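You operate a simulated robot arm through the tools that you are given. There is no shell and no other tool.

You are at the controls of a simulated robot arm. One attempt, no reset.

TASK
Brush and wipe the teal-banded plate, then shut brush and cloth in the small green drawer.
Fine: orange brush for the dust, teal cloth for the smear; the drawer of the small steel table; the plate stays. Where these are worked on the way, their far stop is far enough and under half their travel is too little: small green drawer.

It is judged by the outcome, as a careful person would: the job done as asked, and still so three seconds after it is handed in. It fails if anything else is knocked over, pushed out of place, dropped, spilled or broken. Flat cloth is picked up by pressing the open fingertips on it (5 to 10 N) and closing them slowly along it; thin cloth reads only 2 to 8 mm in the jaws.

THE ROBOT
A 6-joint arm with a two-finger parallel gripper, fixed in place. Base frame: the origin is at the foot of the arm, x ahead of it, y to its left, z up. Readings come in m, rad, newtons and seconds.
With the tool pointing down near the work surface it reaches from about 0.3 to 0.7 m from the base axis. Its first joint turns from -2.897 to 2.897 rad. Payload 4.1 kg.
The tool frame sits at the grasp point between the pads (the TCP): z along the fingers, y along the line on which they close. The tips reach 0.023 m beyond it. The gripper opens to 0.094 m. The fingers are 0.038 m wide and 0.01 m thick; the gripper's body (0.054 by 0.096 m) begins 0.039 m behind the TCP.
Orientation is that of the tool frame in the base frame, as a unit quaternion [w, x, y, z]. With the fingers straight down and closing along the base's y, the tool's x points along the base's -x, its y along +y and its z along -z.

THE INTERFACE
- The arm moves only by the tool nudge_tool. Its argument "plan" is text: rows parted by semicolons, each of 6 numbers parted by spaces: the shift along the base's x, y, z in m, then the turn, a rotation vector about the base's x, y, z in rad. In form: tx ty tz wx wy wz; .... A call has 1 to 20 rows; each row shifts and turns the commanded pose from where the row before left it. "jaw" is the finger opening in m, from 0 to 0.094, set as the call begins (left out, the last holds). Rows are played at 5 a second. More than 0.05 m and 0.15 rad between two rows, or a gripper value outside its range, and nothing of the call is played. A pose out of reach is approached as far as the arm can. The call stops where the force on the tool passes 40 N (or 10 N more than at its start, if that is more) or the arm is blocked; 0.2 s more then pass. The fingers move at their own pace (about 0.045 m/s each) and stop on an object; they squeeze with about 33 N. The grip force told is the motor's: it shows also when the fingers shut on nothing. Time passes only in rows, and 0.2 s behind the last, so rows that do not move let the fingers close. The reply holds the time, the measured pose of the TCP, the force on the tool along the base axes, the opening and the grip force, in the units named above and with some noise, with the torque about the TCP (base axes, N m) and any sound that the robot's microphone picked up.
- Cameras (640 x 400 px; columns grow to the right, rows downward): "scene" is fixed at [0.3986, -0.4988, 1.5011]; the picture's right is [0.97, 0.22, 0.00], its down [0.13, -0.56, -0.82] and it looks along [-0.18, 0.80, -0.58] (base axes); focal length 332 px, centre (320, 200). "wrist" rides on the gripper at [0.086, 0.016, -0.074] in the tool frame; the picture's right is [-0.18, 0.98, 0.00], its down [-0.58, -0.11, -0.81] and it looks along [-0.79, -0.15, 0.59] (tool axes); focal length 243 px, centre (320, 200). There is no depth. A picture from a camera that has moved, and an enlarged one, comes with that camera's place and axes in the base frame and with its lens.
- get_image(camera): a new picture of that camera. The clock stands still meanwhile.
- slide_trunk(by): slides the trunk up (or, below 0, down) by that many m; the arm rides with it, the base frame stays. It gives what a move gives, with no picture.
- inspect(camera, box): a new picture of the part [left, top, right, bottom] of that camera's present view, enlarged. The clock stands still meanwhile.
- job_done(): hands the job in; it is judged then, once.

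Nothing tells you positions but the pictures and the camera data. Unless the task says otherwise, let go and move clear before handing in.

The tools are called as name(argument=value, ...) on one line, values as JSON. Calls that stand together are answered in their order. nudge_tool: Moves the arm, as the interface text tells. Its arguments: {"type":"object","properties":{"plan":{"type":"string"},"jaw":{"type":"number"}},"required":["plan"]} The other tools are called the same way: slide_trunk (by) slides the trunk up or down; get_image (camera) takes a picture; inspect (camera, box) takes an enlarged picture of a part of a camera's view; job_done () hands the job in.

At the start:

```text
time: 0.0
eef_pos: [0.3635, 0.3391, 1.0497]
ee_rot: [0.0, 0.0, 1.0, -0.001]
ft_force: [-0.1, 0.2, 0.3]
torque: [-0.01, -0.01, -0.01]
grip_width: 0.094
gripper_force: 0.0
trunk travel left (down, up): [-0.5, 0.09]
```

scene: 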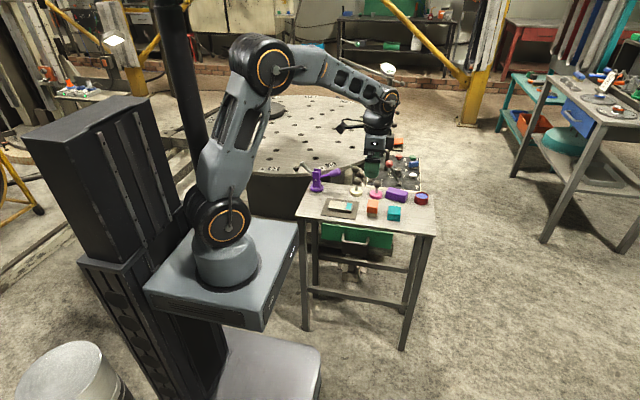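
wrist: 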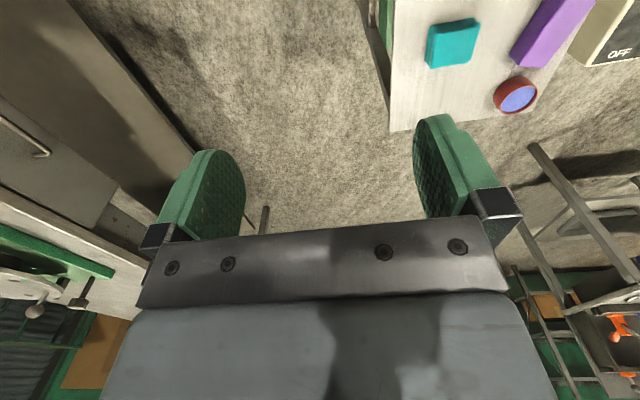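

I see a small steel table with a green drawer in front, with several objects on top. I'll look closer before moving.

inspect(camera="scene", box=[280, 140, 450, 246])

inspect(camera="scene", box=[300, 165, 380, 215])

inspect(camera="scene", box=[290, 200, 450, 300])

inspect(camera="scene", box=[360, 165, 440, 215])

```text
3.76 times, centred on (365, 193) of scene
camera zoom: at [0.3986, -0.4988, 1.5011], right [0.97, 0.22, 0.0], down [0.13, -0.56, -0.82], along [-0.18, 0.8, -0.58], focal length 1249 px, centre (151, 226)
```

zoom: 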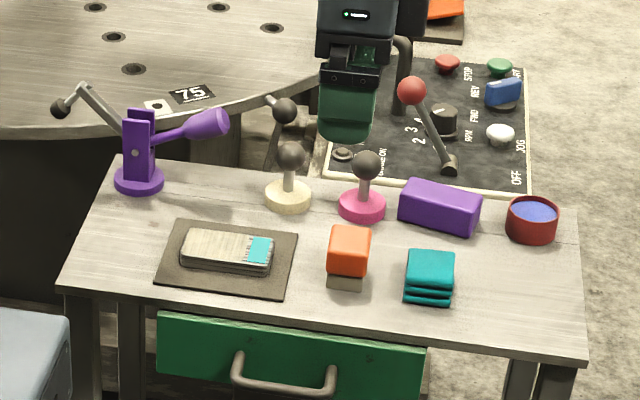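

```text
8.00 times, centred on (340, 190) of scene
camera zoom: at [0.3986, -0.4988, 1.5011], right [0.97, 0.22, 0.0], down [0.13, -0.56, -0.82], along [-0.18, 0.8, -0.58], focal length 2654 px, centre (160, 280)
```

zoom: 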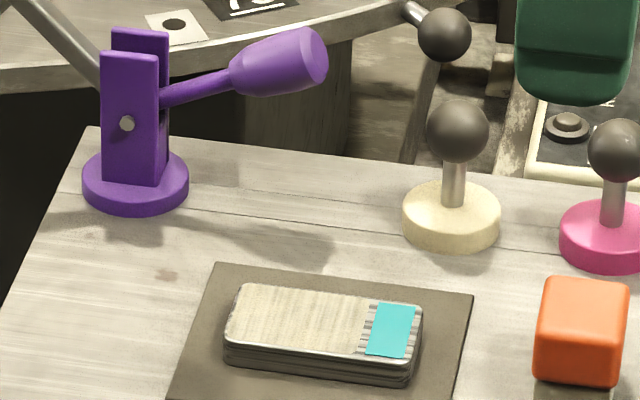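

```text
4.00 times, centred on (370, 250) of scene
camera zoom: at [0.3986, -0.4988, 1.5011], right [0.97, 0.22, 0.0], down [0.13, -0.56, -0.82], along [-0.18, 0.8, -0.58], focal length 1327 px, centre (120, 0)
```

zoom: 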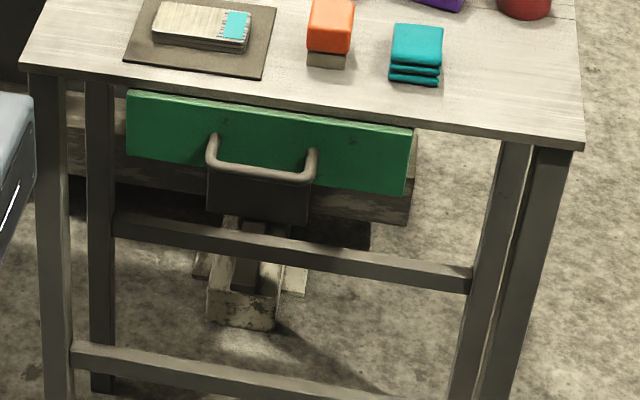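

```text
8.00 times, centred on (400, 190) of scene
camera zoom: at [0.3986, -0.4988, 1.5011], right [0.97, 0.22, 0.0], down [0.13, -0.56, -0.82], along [-0.18, 0.8, -0.58], focal length 2654 px, centre (-320, 280)
```

zoom: 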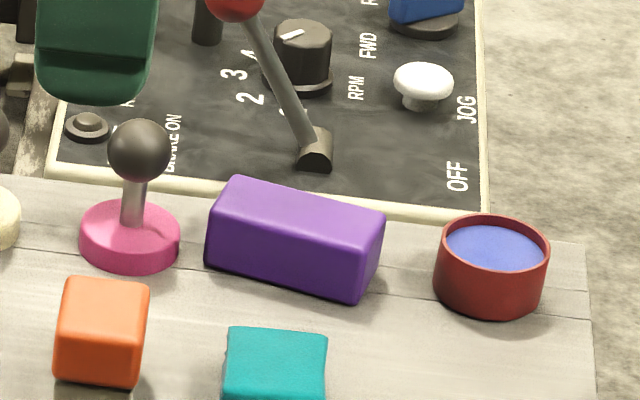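

I take the table top at z≈0.72, x 0.09–0.60, y 0.46–0.69, with the drawer facing −y (handle near (0.33, 0.42, 0.66)); plate near (0.25, 0.53), brush near (0.37, 0.53), cloth near (0.45, 0.51). I turn the wrist so that its camera looks along +y at the table.

nudge_tool(plan="-0.005 -0.005 0 0 0 0.1428; -0.005 -0.005 0 0 0 0.1428; -0.005 -0.005 0 0 0 0.1428; -0.005 -0.005 0 0 0 0.1428; -0.005 -0.005 0 0 0 0.1428; -0.005 -0.005 0 0 0 0.1428; -0.005 -0.005 0 0 0 0.1428; -0.005 -0.005 0 0 0 0.1428; -0.005 -0.005 0 0 0 0.1428; -0.005 -0.005 0 0 0 0.1428; 0 0 0 0 0 0.1428; 0 0 0 0 0 0")

get_image(camera="wrist")

get_image(camera="scene")

```text
time: 2.6
eef_pos: [0.3144, 0.2881, 1.0507]
ee_rot: [0.0, 0.708, -0.706, 0.0]
ft_force: [-0.6, 0.0, -0.3]
torque: [-0.01, -0.01, 0.0]
grip_width: 0.0939
gripper_force: 0.0
trunk travel left (down, up): [-0.5, 0.09]
```

```text
taken
camera wrist: at [0.2977, 0.2013, 1.1261], right [-0.98, 0.18, 0.0], down [0.11, 0.58, 0.81], along [0.15, 0.79, -0.59], focal length 243 px, centre (320, 200)
```

wrist: 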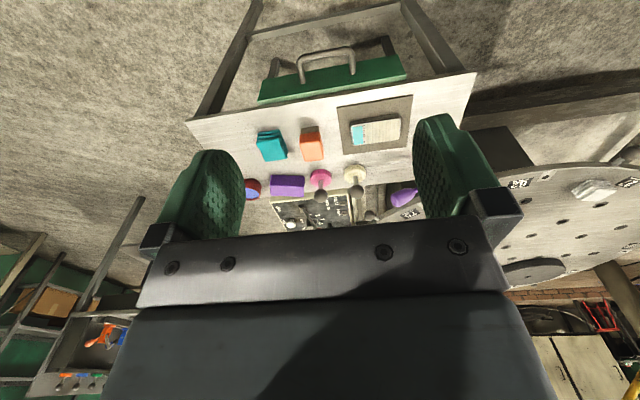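

```text
taken
```

scene: 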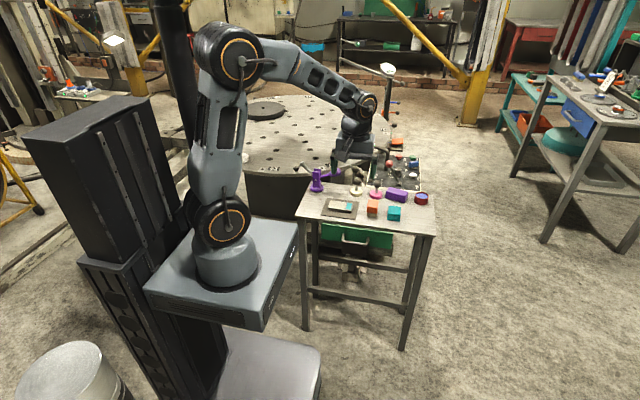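

inspect(camera="wrist", box=[240, 30, 480, 180])

inspect(camera="wrist", box=[300, 90, 428, 170])

inspect(camera="wrist", box=[240, 120, 368, 200])

inspect(camera="wrist", box=[250, 30, 410, 130])

```text
2.67 times, centred on (360, 105) of wrist
camera zoom: at [0.2977, 0.2013, 1.1261], right [-0.98, 0.18, 0.0], down [0.11, 0.58, 0.81], along [0.15, 0.79, -0.59], focal length 647 px, centre (213, 453)
```

zoom: 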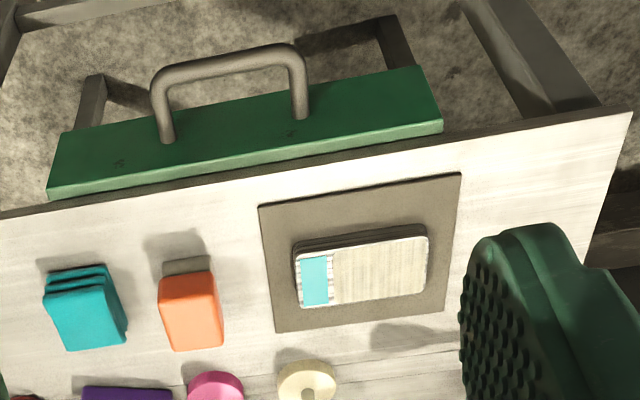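

```text
5.00 times, centred on (364, 130) of wrist
camera zoom: at [0.2977, 0.2013, 1.1261], right [-0.98, 0.18, 0.0], down [0.11, 0.58, 0.81], along [0.15, 0.79, -0.59], focal length 1213 px, centre (100, 550)
```

zoom: 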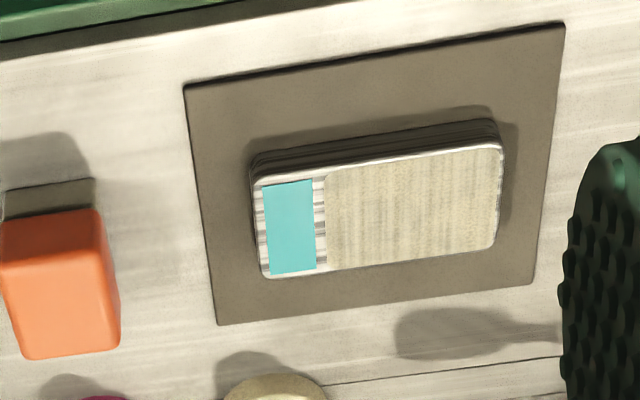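

```text
5.00 times, centred on (304, 160) of wrist
camera zoom: at [0.2977, 0.2013, 1.1261], right [-0.98, 0.18, 0.0], down [0.11, 0.58, 0.81], along [0.15, 0.79, -0.59], focal length 1213 px, centre (400, 400)
```

zoom: 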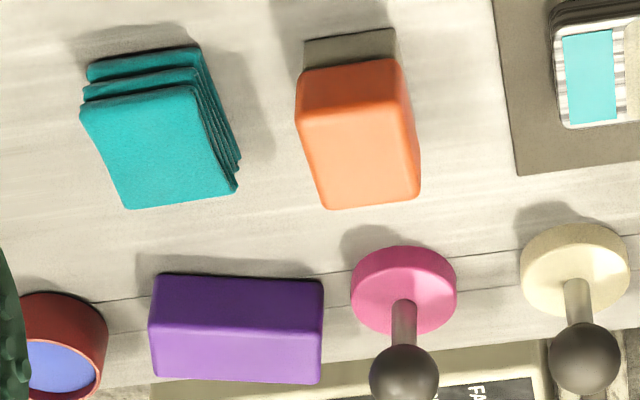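

```text
4.00 times, centred on (330, 80) of wrist
camera zoom: at [0.2977, 0.2013, 1.1261], right [-0.98, 0.18, 0.0], down [0.11, 0.58, 0.81], along [0.15, 0.79, -0.59], focal length 970 px, centre (280, 680)
```

zoom: 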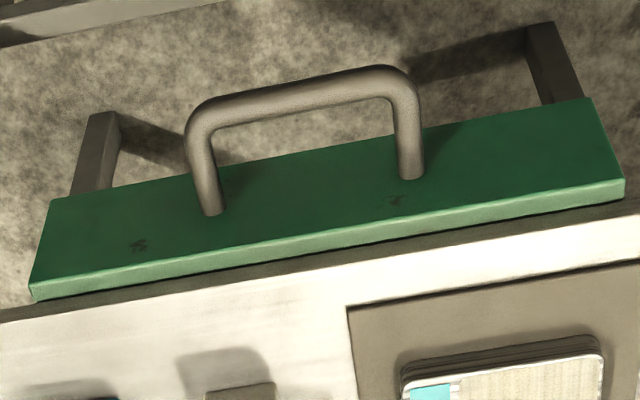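

Refined estimates from two views: table top z≈0.757, plate centre (0.250, 0.497) top ≈0.77, brush (0.366, 0.491) top ≈0.80, cloth (0.441, 0.489) top ≈0.78, handle bar (0.325, 0.378, 0.698) running along x. I turn the tool so that the fingers point along +y, closing vertically, to take the handle.

nudge_tool(plan="0 -0.005 -0.005 0 0 -0.1428; 0 -0.005 -0.005 0 0 -0.1428; 0 -0.005 -0.005 0 0 -0.1428; 0 -0.005 -0.005 0 0 -0.1428; 0 -0.005 -0.005 0 0 -0.1428; 0 -0.005 -0.005 0 0 -0.1428; 0 -0.005 -0.005 0 0 -0.1428; 0 -0.005 -0.005 0 0 -0.1428; 0 -0.005 -0.005 0 0 -0.1428; 0 -0.005 -0.005 0 0 -0.1428; 0 0 0 0 0 -0.1428; 0 0 0 0 0 0", jaw=0.05)

nudge_tool(plan="0 0 -0.01 0.1428 0 0; 0 0 -0.01 0.1428 0 0; 0 0 -0.01 0.1428 0 0; 0 0 -0.01 0.1428 0 0; 0 0 -0.01 0.1428 0 0; 0 0 -0.01 0.1428 0 0; 0 0 -0.01 0.1428 0 0; 0 0 -0.01 0.1428 0 0; 0 0 -0.01 0.1428 0 0; 0 0 -0.01 0.1428 0 0; 0 0 0 0.1428 0 0; 0 0 0 0 0 0")

get_image(camera="scene")

get_image(camera="wrist")

```text
time: 5.2
eef_pos: [0.3135, 0.2372, 1.0011]
ee_rot: [0.001, 0.0, 1.0, 0.0]
ft_force: [-1.1, -0.2, 0.4]
torque: [0.01, 0.0, 0.03]
grip_width: 0.05
gripper_force: 0.0
trunk travel left (down, up): [-0.5, 0.09]
```

```text
time: 7.8
eef_pos: [0.3127, 0.2393, 0.901]
ee_rot: [0.0, 0.0, 0.707, 0.708]
ft_force: [-0.3, 0.1, -0.2]
torque: [0.03, 0.01, 0.03]
grip_width: 0.0501
gripper_force: 0.1
trunk travel left (down, up): [-0.5, 0.09]
```

```text
taken
```

scene: 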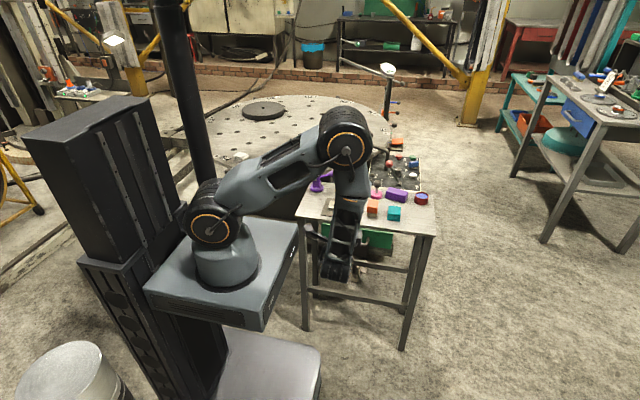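

```text
taken
camera wrist: at [0.2265, 0.1636, 0.9179], right [0.18, 0.0, 0.98], down [0.58, -0.81, -0.11], along [0.79, 0.59, -0.15], focal length 243 px, centre (320, 200)
```

wrist: 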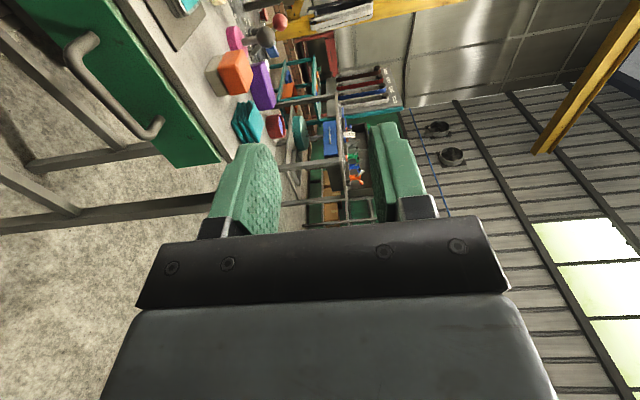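

The arm took the horizontal pose cleanly, and the handle is visible low on the left. I ride the trunk down 0.2 m to bring the fingers to handle height.

slide_trunk(by=-0.2)

get_image(camera="scene")

get_image(camera="wrist")

```text
time: 10.0
eef_pos: [0.3135, 0.2383, 0.7007]
ee_rot: [0.001, 0.0, 0.707, 0.707]
ft_force: [-0.3, -0.2, 0.3]
torque: [0.02, 0.0, 0.04]
grip_width: 0.0501
gripper_force: 0.0
trunk travel left (down, up): [-0.3, 0.29]
```

```text
taken
```

scene: 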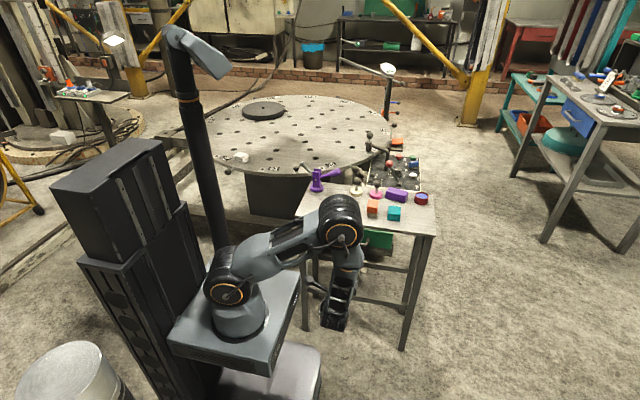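

```text
taken
camera wrist: at [0.2264, 0.1636, 0.7182], right [0.18, 0.0, 0.98], down [0.58, -0.81, -0.11], along [0.79, 0.59, -0.15], focal length 243 px, centre (320, 200)
```

wrist: 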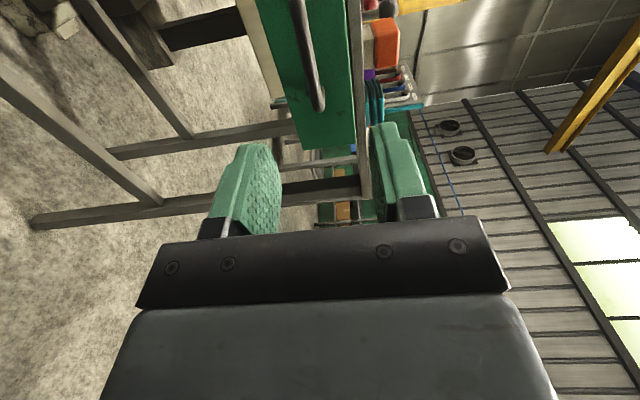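

The handle bar now appears between the fingers' planes; I look closer to check its height.

inspect(camera="wrist", box=[220, 0, 412, 120])

```text
3.33 times, centred on (316, 60) of wrist
camera zoom: at [0.2264, 0.1636, 0.7182], right [0.18, 0.0, 0.98], down [0.58, -0.81, -0.11], along [0.79, 0.59, -0.15], focal length 809 px, centre (333, 667)
```

zoom: 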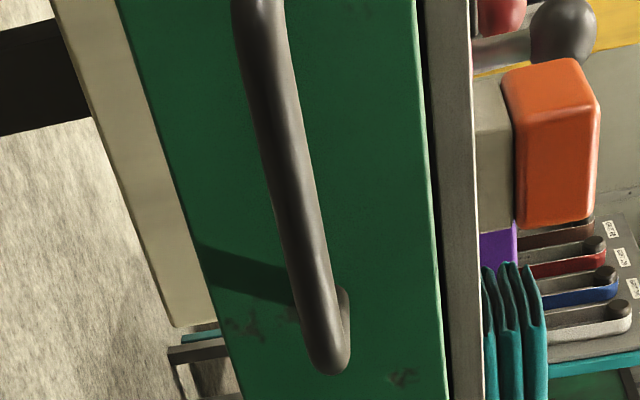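

Bar height reads z≈0.692, centre x≈0.32. I go forward so the bar lies between the pads, then close.

nudge_tool(plan="0.005 0 -0.0085 0 0 0; 0 0.015 0 0 0 0; 0 0.015 0 0 0 0; 0 0.015 0 0 0 0; 0 0.015 0 0 0 0; 0 0.015 0 0 0 0; 0 0.015 0 0 0 0; 0 0.012 0 0 0 0; 0 0.01 0 0 0 0; 0 0.008 0 0 0 0; 0 0.005 0 0 0 0; 0 0 0 0 0 0")

get_image(camera="wrist")

inspect(camera="wrist", box=[200, 50, 440, 200])

```text
time: 12.6
eef_pos: [0.3174, 0.3632, 0.6914]
ee_rot: [0.0, 0.0, 0.707, 0.708]
ft_force: [0.3, -0.3, -0.6]
torque: [0.04, -0.01, -0.05]
grip_width: 0.0502
gripper_force: 0.0
trunk travel left (down, up): [-0.3, 0.29]
```

```text
taken
camera wrist: at [0.2301, 0.2886, 0.7092], right [0.18, 0.0, 0.98], down [0.58, -0.81, -0.11], along [0.79, 0.59, -0.15], focal length 243 px, centre (320, 200)
```

wrist: 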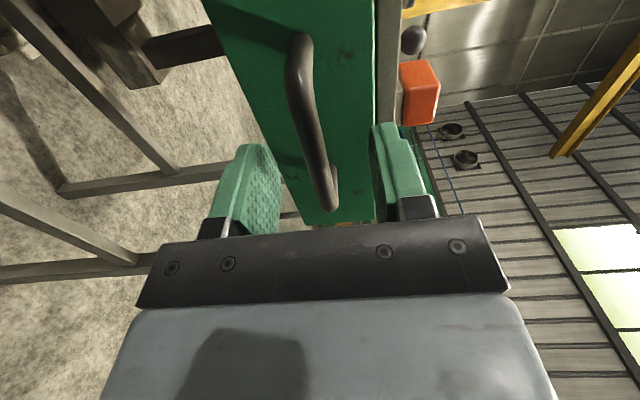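

```text
2.67 times, centred on (320, 125) of wrist
camera zoom: at [0.2301, 0.2886, 0.7092], right [0.18, 0.0, 0.98], down [0.58, -0.81, -0.11], along [0.79, 0.59, -0.15], focal length 647 px, centre (320, 400)
```

zoom: 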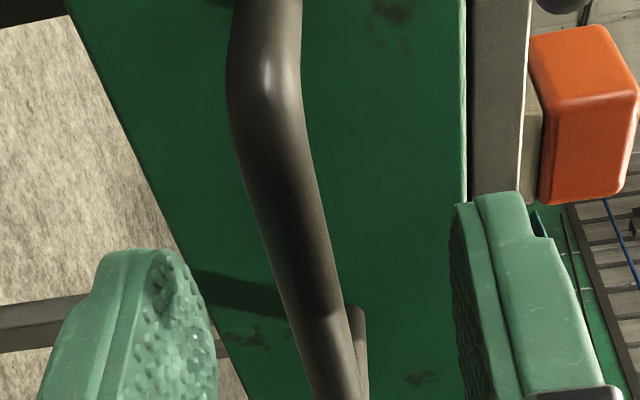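

The bar sits between the pads with the tips short of the drawer face. Closing now.

nudge_tool(plan="0 0 0 0 0 0; 0 0 0 0 0 0; 0 0 0 0 0 0; 0 0 0 0 0 0; 0 0 0 0 0 0", jaw=0)

inspect(camera="wrist", box=[200, 50, 440, 200])

```text
time: 13.8
eef_pos: [0.3179, 0.3635, 0.6908]
ee_rot: [-0.001, 0.001, 0.71, 0.705]
ft_force: [-0.7, -3.8, -27.2]
torque: [-0.49, -0.71, -0.46]
grip_width: 0.0118
gripper_force: 44.9
trunk travel left (down, up): [-0.3, 0.29]
```

```text
2.67 times, centred on (320, 125) of wrist
camera zoom: at [0.2301, 0.2887, 0.7076], right [0.19, 0.01, 0.98], down [0.58, -0.81, -0.11], along [0.79, 0.59, -0.15], focal length 647 px, centre (320, 400)
```

zoom: 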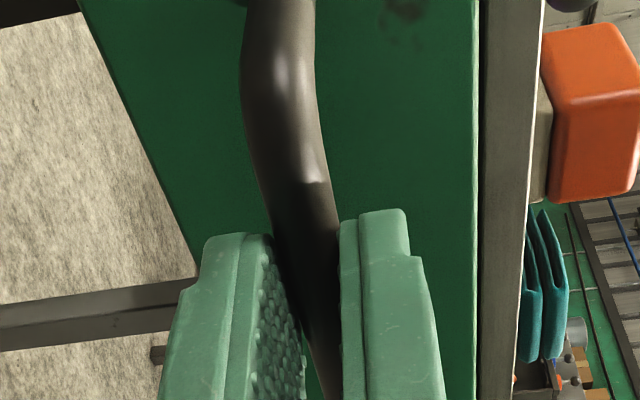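

The bar is held (11.8 mm), with some downward load, so the bar is slightly lower than I commanded. I relieve that by a small step down and then start pulling.

nudge_tool(plan="0 0 -0.0015 0 0 0; 0 0 0 0 0 0")

nudge_tool(plan="0 -0.005 0 0 0 0; 0 -0.01 0 0 0 0; 0 -0.01 0 0 0 0; 0 0 0 0 0 0")

```text
time: 14.4
eef_pos: [0.3171, 0.3634, 0.6908]
ee_rot: [-0.001, 0.001, 0.708, 0.706]
ft_force: [-7.0, -7.9, -19.3]
torque: [-0.38, -0.26, -0.96]
grip_width: 0.0119
gripper_force: 45.0
trunk travel left (down, up): [-0.3, 0.29]
```

```text
time: 15.4
eef_pos: [0.3172, 0.339, 0.6919]
ee_rot: [-0.002, -0.001, 0.709, 0.705]
ft_force: [-18.1, -0.5, -28.2]
torque: [-0.53, -0.37, 0.16]
grip_width: 0.0115
gripper_force: 45.4
trunk travel left (down, up): [-0.3, 0.29]
```

The drawer is sliding. I ease the side load and keep pulling.

nudge_tool(plan="-0.001 0 -0.002 0 0 0; 0 0 0 0 0 0")

nudge_tool(plan="0 -0.01 0 0 0 0; 0 -0.01 0 0 0 0; 0 -0.01 0 0 0 0; 0 -0.01 0 0 0 0; 0 0 0 0 0 0")

get_image(camera="wrist")

```text
time: 16.0
eef_pos: [0.3164, 0.3383, 0.6899]
ee_rot: [-0.001, 0.0, 0.707, 0.707]
ft_force: [-10.7, 1.2, -16.5]
torque: [-0.35, 0.18, 1.63]
grip_width: 0.012
gripper_force: 44.7
trunk travel left (down, up): [-0.3, 0.29]
```

```text
time: 17.2
eef_pos: [0.3175, 0.2977, 0.6889]
ee_rot: [0.002, -0.001, 0.706, 0.708]
ft_force: [-1.0, -1.2, 8.0]
torque: [0.09, 0.41, 0.47]
grip_width: 0.0117
gripper_force: 44.8
trunk travel left (down, up): [-0.3, 0.29]
```

```text
taken
camera wrist: at [0.23, 0.2228, 0.7064], right [0.18, 0.0, 0.98], down [0.58, -0.81, -0.11], along [0.79, 0.59, -0.15], focal length 243 px, centre (320, 200)
```

wrist: 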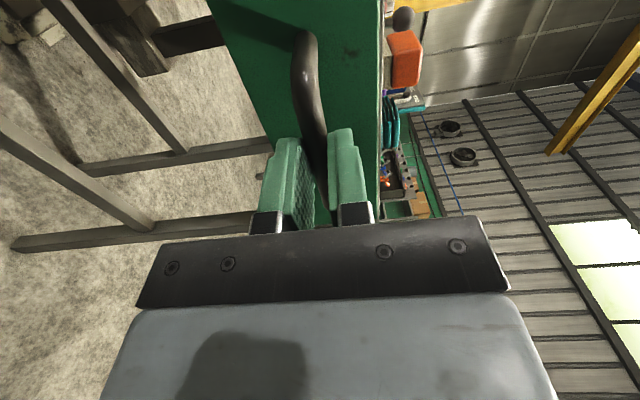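

Pulling well, about 65 mm out so far. I continue toward its stop.

nudge_tool(plan="0 -0.01 0 0 0 0; 0 -0.01 0 0 0 0; 0 -0.01 0 0 0 0; 0 -0.01 0 0 0 0; 0 -0.01 0 0 0 0; 0 -0.01 0 0 0 0; 0 0 0 0 0 0")

get_image(camera="scene")

```text
time: 18.8
eef_pos: [0.3169, 0.24, 0.6892]
ee_rot: [-0.001, -0.001, 0.707, 0.707]
ft_force: [2.5, 0.6, 7.7]
torque: [0.14, 0.07, 1.48]
grip_width: 0.0121
gripper_force: 45.2
trunk travel left (down, up): [-0.3, 0.29]
```

```text
taken
```

scene: 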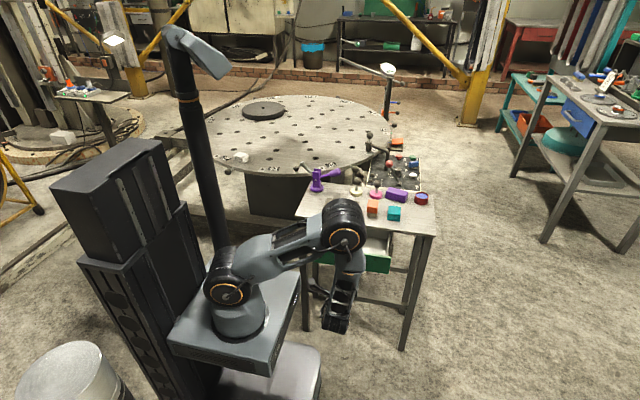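

The drawer is about 0.12 m out; I keep pulling gently to find the stop.

nudge_tool(plan="0 -0.008 0 0 0 0; 0 -0.008 0 0 0 0; 0 -0.008 0 0 0 0; 0 0 0 0 0 0")

```text
time: 19.8
eef_pos: [0.317, 0.2132, 0.6897]
ee_rot: [0.0, 0.0, 0.708, 0.706]
ft_force: [0.5, -0.3, -0.3]
torque: [0.01, 0.0, 0.0]
grip_width: 0.0001
gripper_force: 42.3
trunk travel left (down, up): [-0.3, 0.29]
```

The fingers slipped off the bar, probably at the drawer's end stop. I open them and look.

nudge_tool(plan="0 -0.01 0 0 0 0; 0 -0.01 0 0 0 0; 0 -0.005 0 0 0 0", jaw=0.05)

get_image(camera="wrist")

inspect(camera="scene", box=[290, 180, 450, 280])

```text
time: 20.6
eef_pos: [0.3166, 0.1883, 0.6894]
ee_rot: [0.0, 0.0, 0.707, 0.707]
ft_force: [0.4, -0.7, 0.5]
torque: [-0.03, -0.04, 0.02]
grip_width: 0.05
gripper_force: 0.1
trunk travel left (down, up): [-0.3, 0.29]
```

```text
taken
camera wrist: at [0.2305, 0.114, 0.7063], right [0.18, 0.0, 0.98], down [0.58, -0.81, -0.11], along [0.79, 0.59, -0.15], focal length 243 px, centre (320, 200)
```

wrist: 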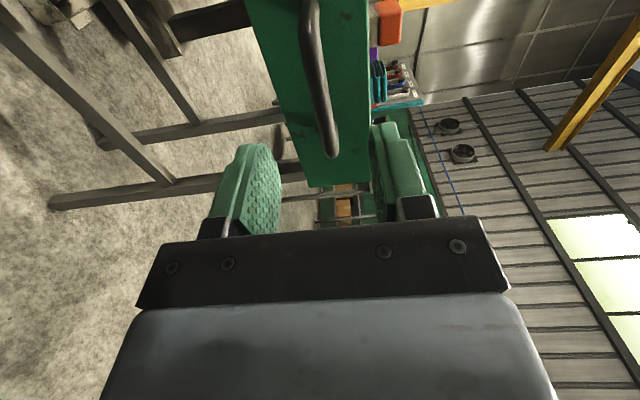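

```text
4.00 times, centred on (370, 230) of scene
camera zoom: at [0.3986, -0.4988, 1.5011], right [0.97, 0.22, 0.0], down [0.13, -0.56, -0.82], along [-0.18, 0.8, -0.58], focal length 1327 px, centre (120, 80)
```

zoom: 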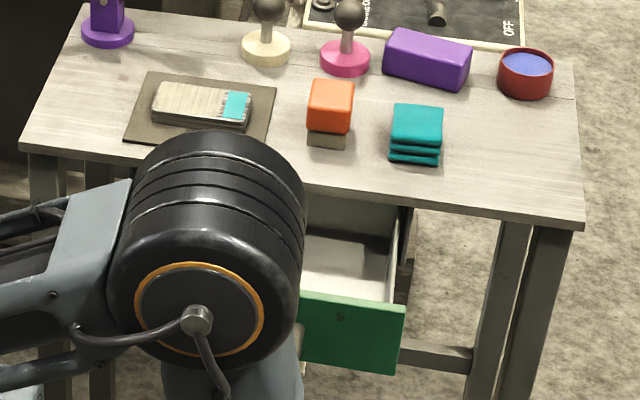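

The drawer is out about 0.11 m at its stop, tray visible. Now I raise the trunk again, point the tool down and turn it so the fingers close along x, ready for the brush.

slide_trunk(by=0.2)

nudge_tool(plan="0 0 0.01 -0.1428 0 0; 0 0 0.01 -0.1428 0 0; 0 0 0.01 -0.1428 0 0; 0 0 0.01 -0.1428 0 0; 0 0 0.01 -0.1428 0 0; 0 0.01 0.01 -0.1428 0 0; 0 0.01 0.01 -0.1428 0 0; 0 0.01 0.01 -0.1428 0 0; 0 0.01 0.01 -0.1428 0 0; 0 0.01 0.01 -0.1428 0 0; 0 0.01 0 -0.1428 0 0; 0 0 0 0 0 0", jaw=0.06)

nudge_tool(plan="0.004 0.008 0 0 0 0.1428; 0.004 0.008 0 0 0 0.1428; 0.004 0.008 0 0 0 0.1428; 0.004 0.008 0 0 0 0.1428; 0.004 0.008 0 0 0 0.1428; 0.004 0.008 0 0 0 0.1428; 0.004 0.008 0 0 0 0.1428; 0.004 0.008 0 0 0 0.1428; 0.004 0.008 0 0 0 0.1428; 0.004 0.008 0 0 0 0.1428; 0 0 0 0 0 0.1428; 0 0 0 0 0 0")

get_image(camera="wrist")

get_image(camera="scene")

```text
time: 22.7
eef_pos: [0.3174, 0.189, 0.8902]
ee_rot: [0.0, 0.0, 0.707, 0.707]
ft_force: [0.5, 0.4, -0.5]
torque: [0.01, -0.02, 0.0]
grip_width: 0.0501
gripper_force: 0.0
trunk travel left (down, up): [-0.5, 0.09]
```

```text
time: 25.3
eef_pos: [0.3167, 0.2479, 0.9884]
ee_rot: [0.0, -0.001, 1.0, -0.001]
ft_force: [0.3, -0.1, -0.5]
torque: [-0.01, -0.01, 0.0]
grip_width: 0.0602
gripper_force: 0.1
trunk travel left (down, up): [-0.5, 0.09]
```

```text
time: 27.9
eef_pos: [0.3579, 0.3285, 0.9879]
ee_rot: [0.0, 0.708, -0.706, 0.0]
ft_force: [0.6, 0.8, 0.1]
torque: [0.02, 0.0, -0.03]
grip_width: 0.0598
gripper_force: 0.0
trunk travel left (down, up): [-0.5, 0.09]
```

```text
taken
camera wrist: at [0.3411, 0.2423, 1.0637], right [-0.98, 0.18, 0.0], down [0.11, 0.58, 0.81], along [0.15, 0.79, -0.59], focal length 243 px, centre (320, 200)
```

wrist: 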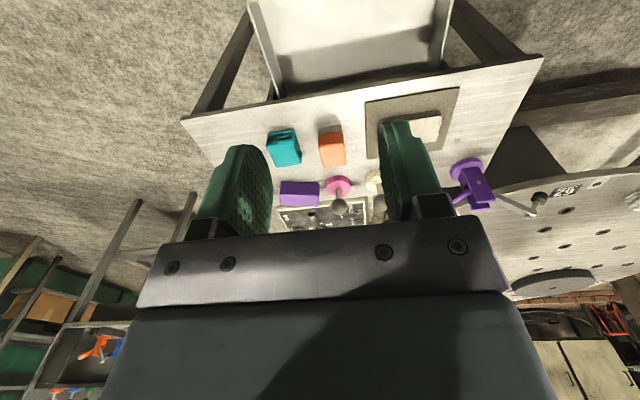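

```text
taken
```

scene: 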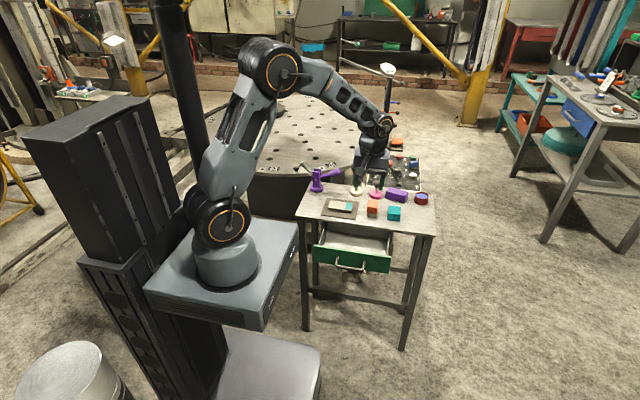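

The drawer is open in view. I check the brush, cloth and drawer interior up close from here.

inspect(camera="wrist", box=[250, 110, 378, 190])

inspect(camera="scene", box=[300, 200, 412, 270])

inspect(camera="wrist", box=[230, 0, 470, 150])

```text
5.00 times, centred on (314, 150) of wrist
camera zoom: at [0.3411, 0.2423, 1.0637], right [-0.98, 0.18, 0.0], down [0.11, 0.58, 0.81], along [0.15, 0.79, -0.59], focal length 1213 px, centre (350, 450)
```

zoom: 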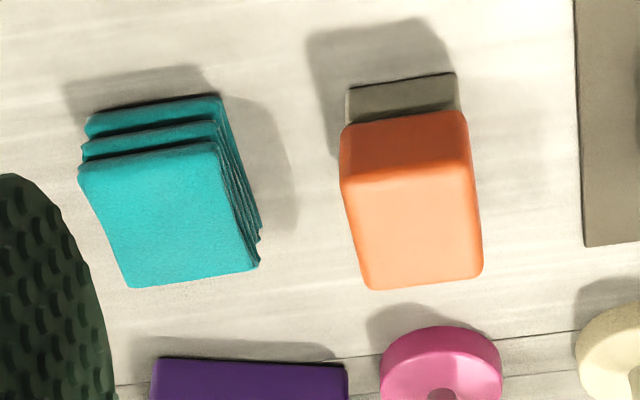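

```text
5.71 times, centred on (356, 235) of scene
camera zoom: at [0.3986, -0.4988, 1.5011], right [0.97, 0.22, 0.0], down [0.13, -0.56, -0.82], along [-0.18, 0.8, -0.58], focal length 1896 px, centre (114, 0)
```

zoom: 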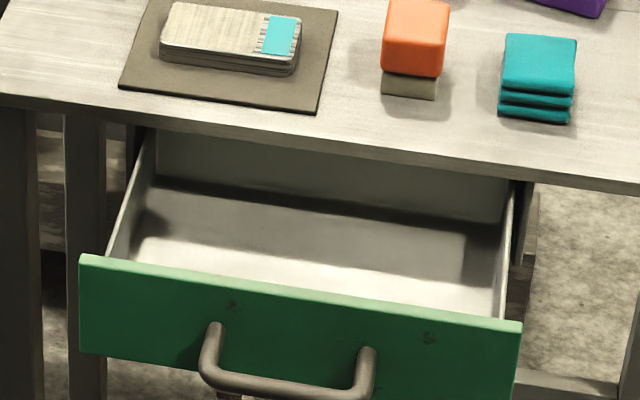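

```text
2.67 times, centred on (350, 75) of wrist
camera zoom: at [0.3411, 0.2423, 1.0637], right [-0.98, 0.18, 0.0], down [0.11, 0.58, 0.81], along [0.15, 0.79, -0.59], focal length 647 px, centre (240, 533)
```

zoom: 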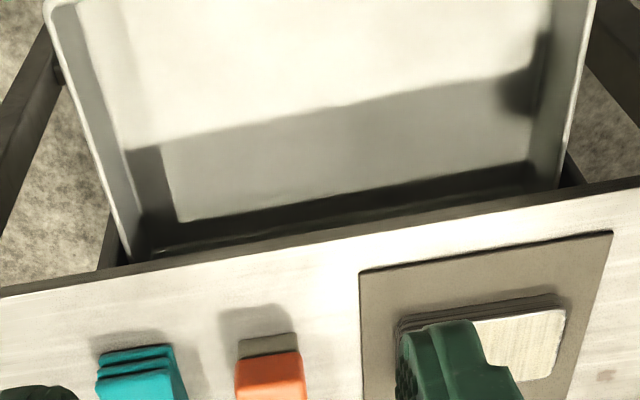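

Brush centre comes out at (0.3675, 0.491), top z≈0.80, bristles up to z≈0.772. I go above it first and verify alignment.

nudge_tool(plan="0.001 0.02 0 0 0 0; 0.001 0.02 0 0 0 0; 0.001 0.02 0 0 0 0; 0.001 0.02 0 0 0 0; 0.001 0.02 0 0 0 0; 0.001 0.02 -0.02 0 0 0; 0.001 0.02 -0.02 0 0 0; 0.001 0.012 -0.02 0 0 0; 0.0015 0.0105 -0.02 0 0 0; 0 0 -0.02 0 0 0; 0 0 -0.02 0 0 0; 0 0 -0.01 0 0 0; 0 0 0 0 0 0")

get_image(camera="wrist")

inspect(camera="scene", box=[300, 130, 440, 218])

```text
time: 30.7
eef_pos: [0.3672, 0.4908, 0.8594]
ee_rot: [0.0, -0.707, 0.707, -0.001]
ft_force: [-1.0, 0.9, -0.2]
torque: [-0.01, 0.02, 0.03]
grip_width: 0.0597
gripper_force: 0.0
trunk travel left (down, up): [-0.5, 0.09]
```

```text
taken
camera wrist: at [0.3505, 0.4046, 0.9354], right [-0.98, 0.18, 0.0], down [0.11, 0.58, 0.81], along [0.15, 0.79, -0.59], focal length 243 px, centre (320, 200)
```

wrist: 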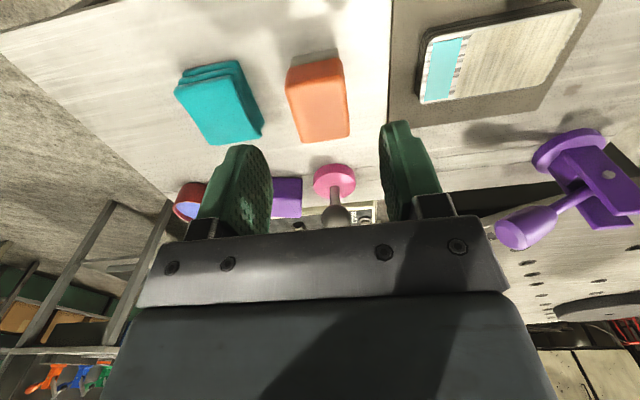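

```text
4.55 times, centred on (370, 174) of scene
camera zoom: at [0.3986, -0.4988, 1.5011], right [0.97, 0.22, 0.0], down [0.13, -0.56, -0.82], along [-0.18, 0.8, -0.58], focal length 1508 px, centre (93, 318)
```

zoom: 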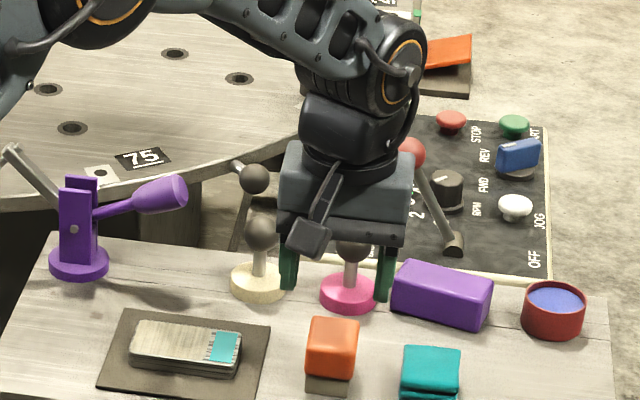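

Alignment agrees within a few mm. I descend around the brush's orange body and close.

nudge_tool(plan="0 0.001 -0.015 0 0 0; 0 0 -0.015 0 0 0; 0 0 -0.015 0 0 0; 0 0 -0.01 0 0 0; 0 0 -0.005 0 0 0; 0 0 0 0 0 0")

get_image(camera="wrist")

inspect(camera="scene", box=[330, 165, 426, 225])

```text
time: 32.1
eef_pos: [0.3679, 0.4921, 0.8002]
ee_rot: [0.0, -0.706, 0.708, 0.0]
ft_force: [-0.8, 1.0, 0.1]
torque: [-0.01, -0.02, -0.09]
grip_width: 0.0601
gripper_force: 0.0
trunk travel left (down, up): [-0.5, 0.09]
```

```text
taken
camera wrist: at [0.3515, 0.4061, 0.8757], right [-0.98, 0.18, 0.0], down [0.11, 0.58, 0.81], along [0.15, 0.79, -0.59], focal length 243 px, centre (320, 200)
```

wrist: 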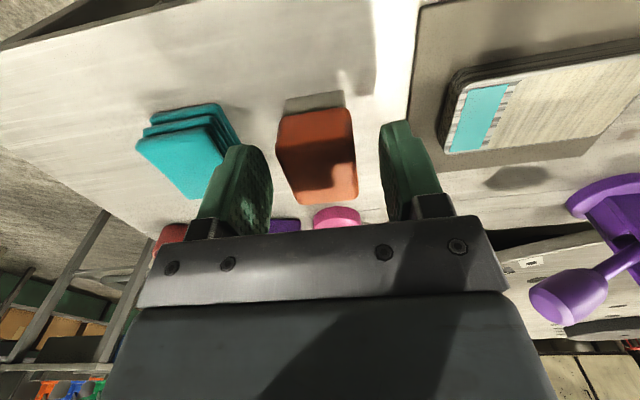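

```text
6.67 times, centred on (378, 195) of scene
camera zoom: at [0.3986, -0.4988, 1.5011], right [0.97, 0.22, 0.0], down [0.13, -0.56, -0.82], along [-0.18, 0.8, -0.58], focal length 2212 px, centre (-67, 233)
```

zoom: 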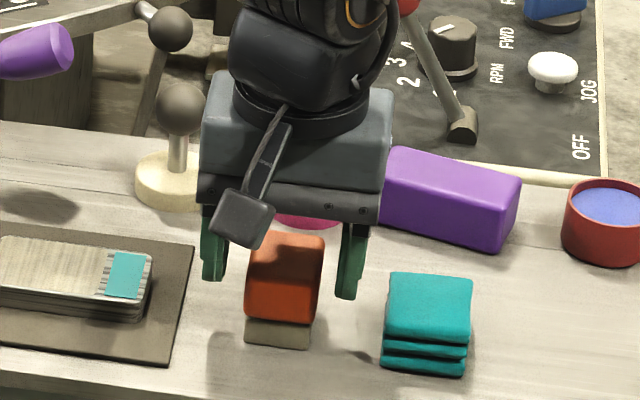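

The brush sits centred between the fingers. Closing.

nudge_tool(plan="0 0 -0.001 0 0 0; 0 0 0 0 0 0; 0 0 0 0 0 0; 0 0 0 0 0 0", jaw=0.02)

get_image(camera="wrist")

```text
time: 33.1
eef_pos: [0.3673, 0.4915, 0.8004]
ee_rot: [0.001, -0.707, 0.707, 0.0]
ft_force: [0.4, 0.0, 2.7]
torque: [0.06, -0.02, 0.02]
grip_width: 0.0388
gripper_force: 32.7
trunk travel left (down, up): [-0.5, 0.09]
```

```text
taken
camera wrist: at [0.351, 0.4054, 0.8745], right [-0.98, 0.18, 0.0], down [0.11, 0.58, 0.81], along [0.15, 0.79, -0.59], focal length 243 px, centre (320, 200)
```

wrist: 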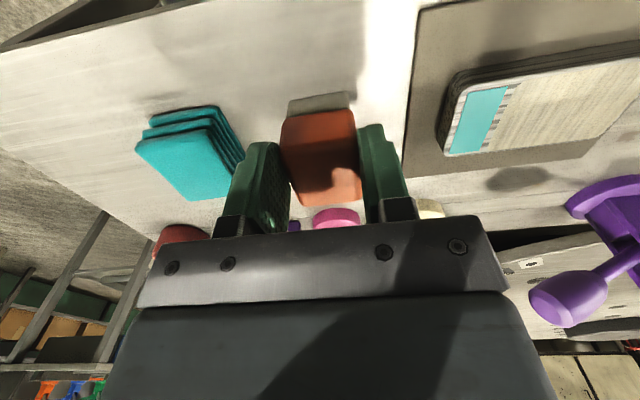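

The brush is held at 38.8 mm. I lift it and look at the plate again before brushing.

nudge_tool(plan="0 0 0.01 0 0 0; 0 0 0.015 0 0 0; 0 0 0.015 0 0 0; 0 0 0.02 0 0 0; 0 0 0 0 0 0")

get_image(camera="wrist")

inspect(camera="wrist", box=[380, 0, 636, 160])

inspect(camera="scene", box=[300, 165, 396, 225])

```text
time: 34.3
eef_pos: [0.3654, 0.4941, 0.8586]
ee_rot: [0.0, 0.708, -0.707, 0.0]
ft_force: [0.6, -0.4, -1.5]
torque: [0.0, 0.02, 0.02]
grip_width: 0.0395
gripper_force: 33.0
trunk travel left (down, up): [-0.5, 0.09]
```

```text
taken
camera wrist: at [0.3492, 0.4073, 0.935], right [-0.98, 0.18, 0.0], down [0.11, 0.58, 0.81], along [0.15, 0.79, -0.59], focal length 243 px, centre (320, 200)
```

wrist: 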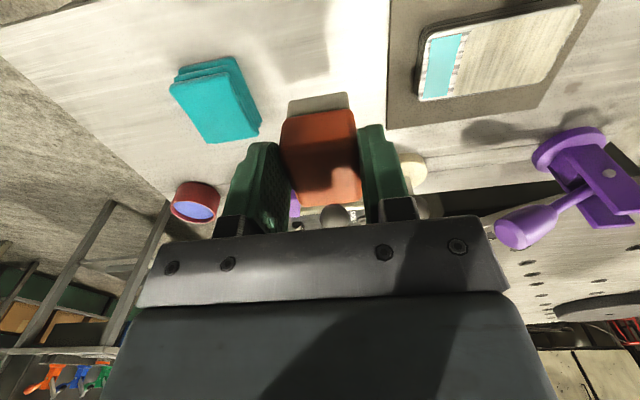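

```text
2.50 times, centred on (508, 80) of wrist
camera zoom: at [0.3492, 0.4073, 0.935], right [-0.98, 0.18, 0.0], down [0.11, 0.58, 0.81], along [0.15, 0.79, -0.59], focal length 606 px, centre (-150, 500)
```

zoom: 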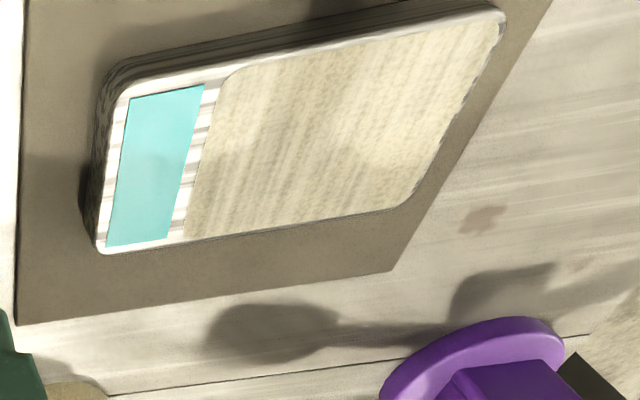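

```text
6.67 times, centred on (348, 195) of scene
camera zoom: at [0.3986, -0.4988, 1.5011], right [0.97, 0.22, 0.0], down [0.13, -0.56, -0.82], along [-0.18, 0.8, -0.58], focal length 2212 px, centre (133, 233)
```

zoom: 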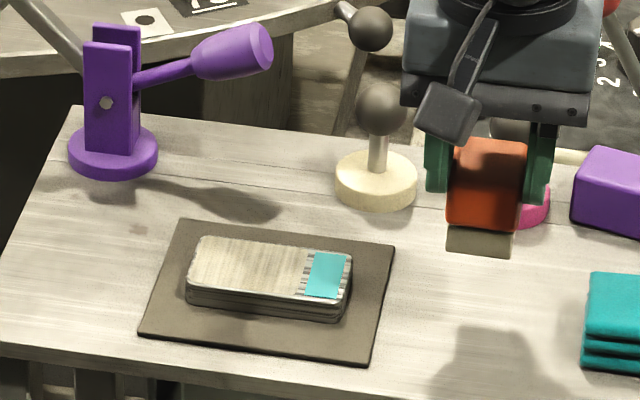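

The plate shows dust over its long beige part; the brush clears it by being as wide as the plate's short side. I carry the brush above the banded end of the plate and lower gently to contact.

nudge_tool(plan="-0.015 0.001 0 0 0 0; -0.015 0.001 0 0 0 0; -0.015 0.001 0 0 0 0; -0.015 0.0015 0 0 0 0; -0.015 0 0 0 0 0; -0.008 0 0 0 0 0; 0 0 -0.015 0 0 0; 0 0 -0.015 0 0 0; 0 0 -0.007 0 0 0; 0 0 0 0 0 0")

inspect(camera="scene", box=[300, 165, 396, 225])

get_image(camera="wrist")

```text
time: 36.5
eef_pos: [0.2825, 0.498, 0.822]
ee_rot: [-0.001, -0.707, 0.707, 0.0]
ft_force: [0.0, 0.2, -1.0]
torque: [0.01, 0.01, 0.01]
grip_width: 0.039
gripper_force: 33.2
trunk travel left (down, up): [-0.5, 0.09]
```

```text
6.67 times, centred on (348, 195) of scene
camera zoom: at [0.3986, -0.4988, 1.5011], right [0.97, 0.22, 0.0], down [0.13, -0.56, -0.82], along [-0.18, 0.8, -0.58], focal length 2212 px, centre (133, 233)
```

zoom: 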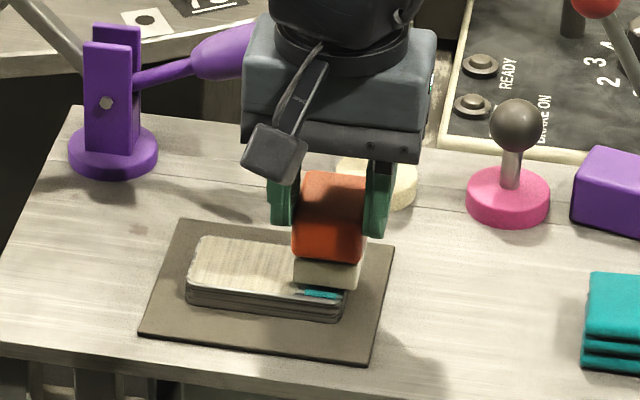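

```text
taken
camera wrist: at [0.2666, 0.4113, 0.8976], right [-0.98, 0.18, 0.0], down [0.11, 0.58, 0.81], along [0.15, 0.79, -0.59], focal length 243 px, centre (320, 200)
```

wrist: 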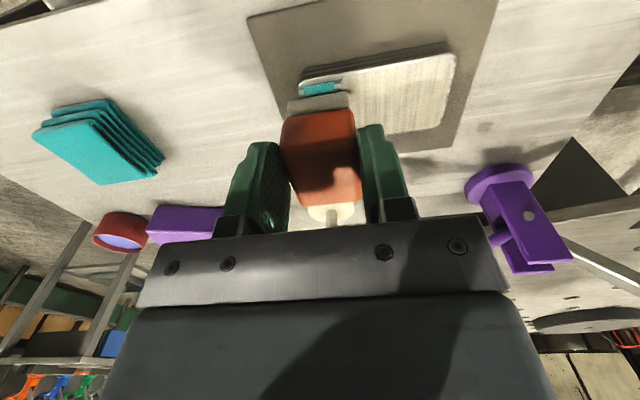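

Clear of neighbours (the purple lever is at y≈0.65). I lower in small steps to feel the plate.

nudge_tool(plan="0 0 -0.003 0 0 0; 0 0 -0.003 0 0 0; 0 0 0 0 0 0")

```text
time: 37.3
eef_pos: [0.2848, 0.4972, 0.8185]
ee_rot: [-0.002, 0.707, -0.707, -0.001]
ft_force: [-0.7, -0.4, 18.5]
torque: [-0.04, 0.17, 0.03]
grip_width: 0.039
gripper_force: 32.9
trunk travel left (down, up): [-0.5, 0.09]
```

Contact at TCP z≈0.8185, with 18 N, a bit heavy. I ease up before stroking.

nudge_tool(plan="0 0 0.0015 0 0 0; 0 0 0 0 0 0")

```text
time: 37.9
eef_pos: [0.2849, 0.4972, 0.8181]
ee_rot: [-0.002, 0.707, -0.707, 0.0]
ft_force: [2.3, 5.5, 18.1]
torque: [0.3, -0.1, -0.05]
grip_width: 0.0391
gripper_force: 32.3
trunk travel left (down, up): [-0.5, 0.09]
```

nudge_tool(plan="0 0 0.001 0 0 0; 0 0 0.001 0 0 0; 0 0 0 0 0 0")

```text
time: 38.7
eef_pos: [0.2844, 0.4951, 0.818]
ee_rot: [0.001, 0.707, -0.707, 0.0]
ft_force: [0.3, 1.2, 6.5]
torque: [0.28, 0.0, -0.03]
grip_width: 0.039
gripper_force: 33.6
trunk travel left (down, up): [-0.5, 0.09]
```

Down force is now about 6 N. First brush stroke along the plate toward −x.

nudge_tool(plan="-0.006 0.0005 0 0 0 0; -0.008 0.0005 0 0 0 0; -0.008 0.0005 0 0 0 0; -0.008 0 0 0 0 0; -0.008 0 0 0 0 0; -0.008 0 0 0 0 0; -0.008 0 0 0 0 0; -0.008 0 0 0 0 0; -0.008 0 0 0 0 0; 0 0 0 0 0 0")

inspect(camera="scene", box=[300, 165, 396, 225])

get_image(camera="wrist")

```text
time: 40.9
eef_pos: [0.2135, 0.4988, 0.8182]
ee_rot: [0.001, -0.707, 0.707, 0.0]
ft_force: [0.5, 0.6, 6.4]
torque: [0.02, -0.07, 0.0]
grip_width: 0.0388
gripper_force: 32.8
trunk travel left (down, up): [-0.5, 0.09]
```

```text
6.67 times, centred on (348, 195) of scene
camera zoom: at [0.3986, -0.4988, 1.5011], right [0.97, 0.22, 0.0], down [0.13, -0.56, -0.82], along [-0.18, 0.8, -0.58], focal length 2212 px, centre (133, 233)
```

zoom: 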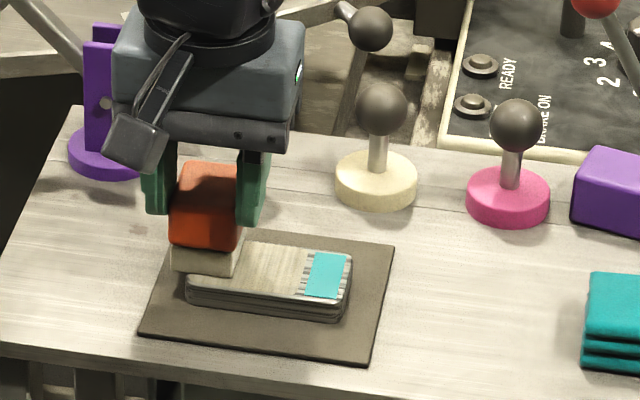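

```text
taken
camera wrist: at [0.1965, 0.4123, 0.8933], right [-0.98, 0.18, 0.0], down [0.11, 0.58, 0.81], along [0.15, 0.79, -0.59], focal length 243 px, centre (320, 200)
```

wrist: 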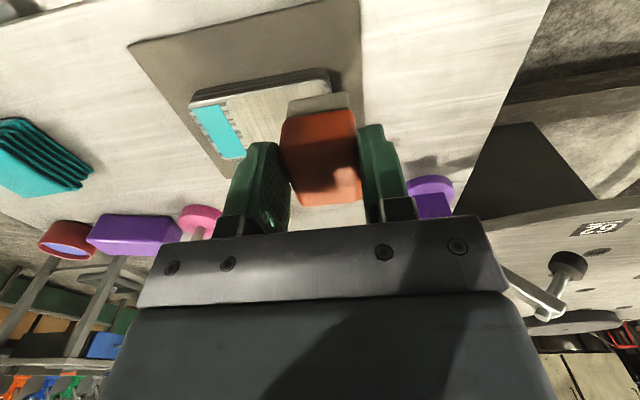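

The stroke covered the full length. I check the surface for remaining dust.

inspect(camera="wrist", box=[180, 55, 372, 175])

inspect(camera="scene", box=[318, 190, 366, 220])

```text
3.33 times, centred on (276, 115) of wrist
camera zoom: at [0.1965, 0.4123, 0.8933], right [-0.98, 0.18, 0.0], down [0.11, 0.58, 0.81], along [0.15, 0.79, -0.59], focal length 809 px, centre (467, 483)
```

zoom: 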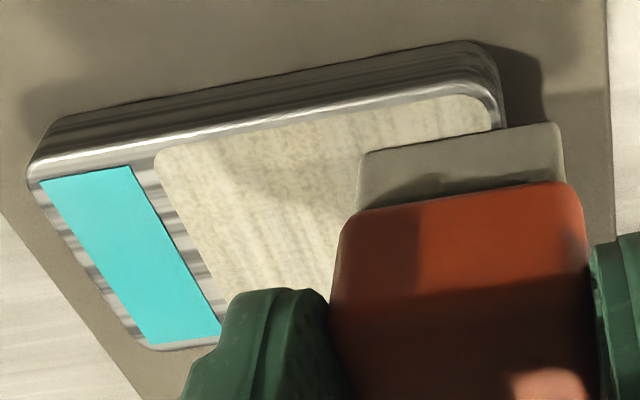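

```text
13.33 times, centred on (342, 205) of scene
camera zoom: at [0.3986, -0.4988, 1.5011], right [0.97, 0.22, 0.0], down [0.13, -0.56, -0.82], along [-0.18, 0.8, -0.58], focal length 4424 px, centre (27, 133)
```

zoom: 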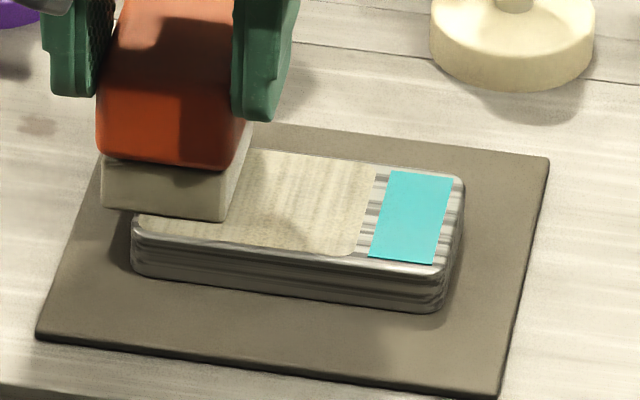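

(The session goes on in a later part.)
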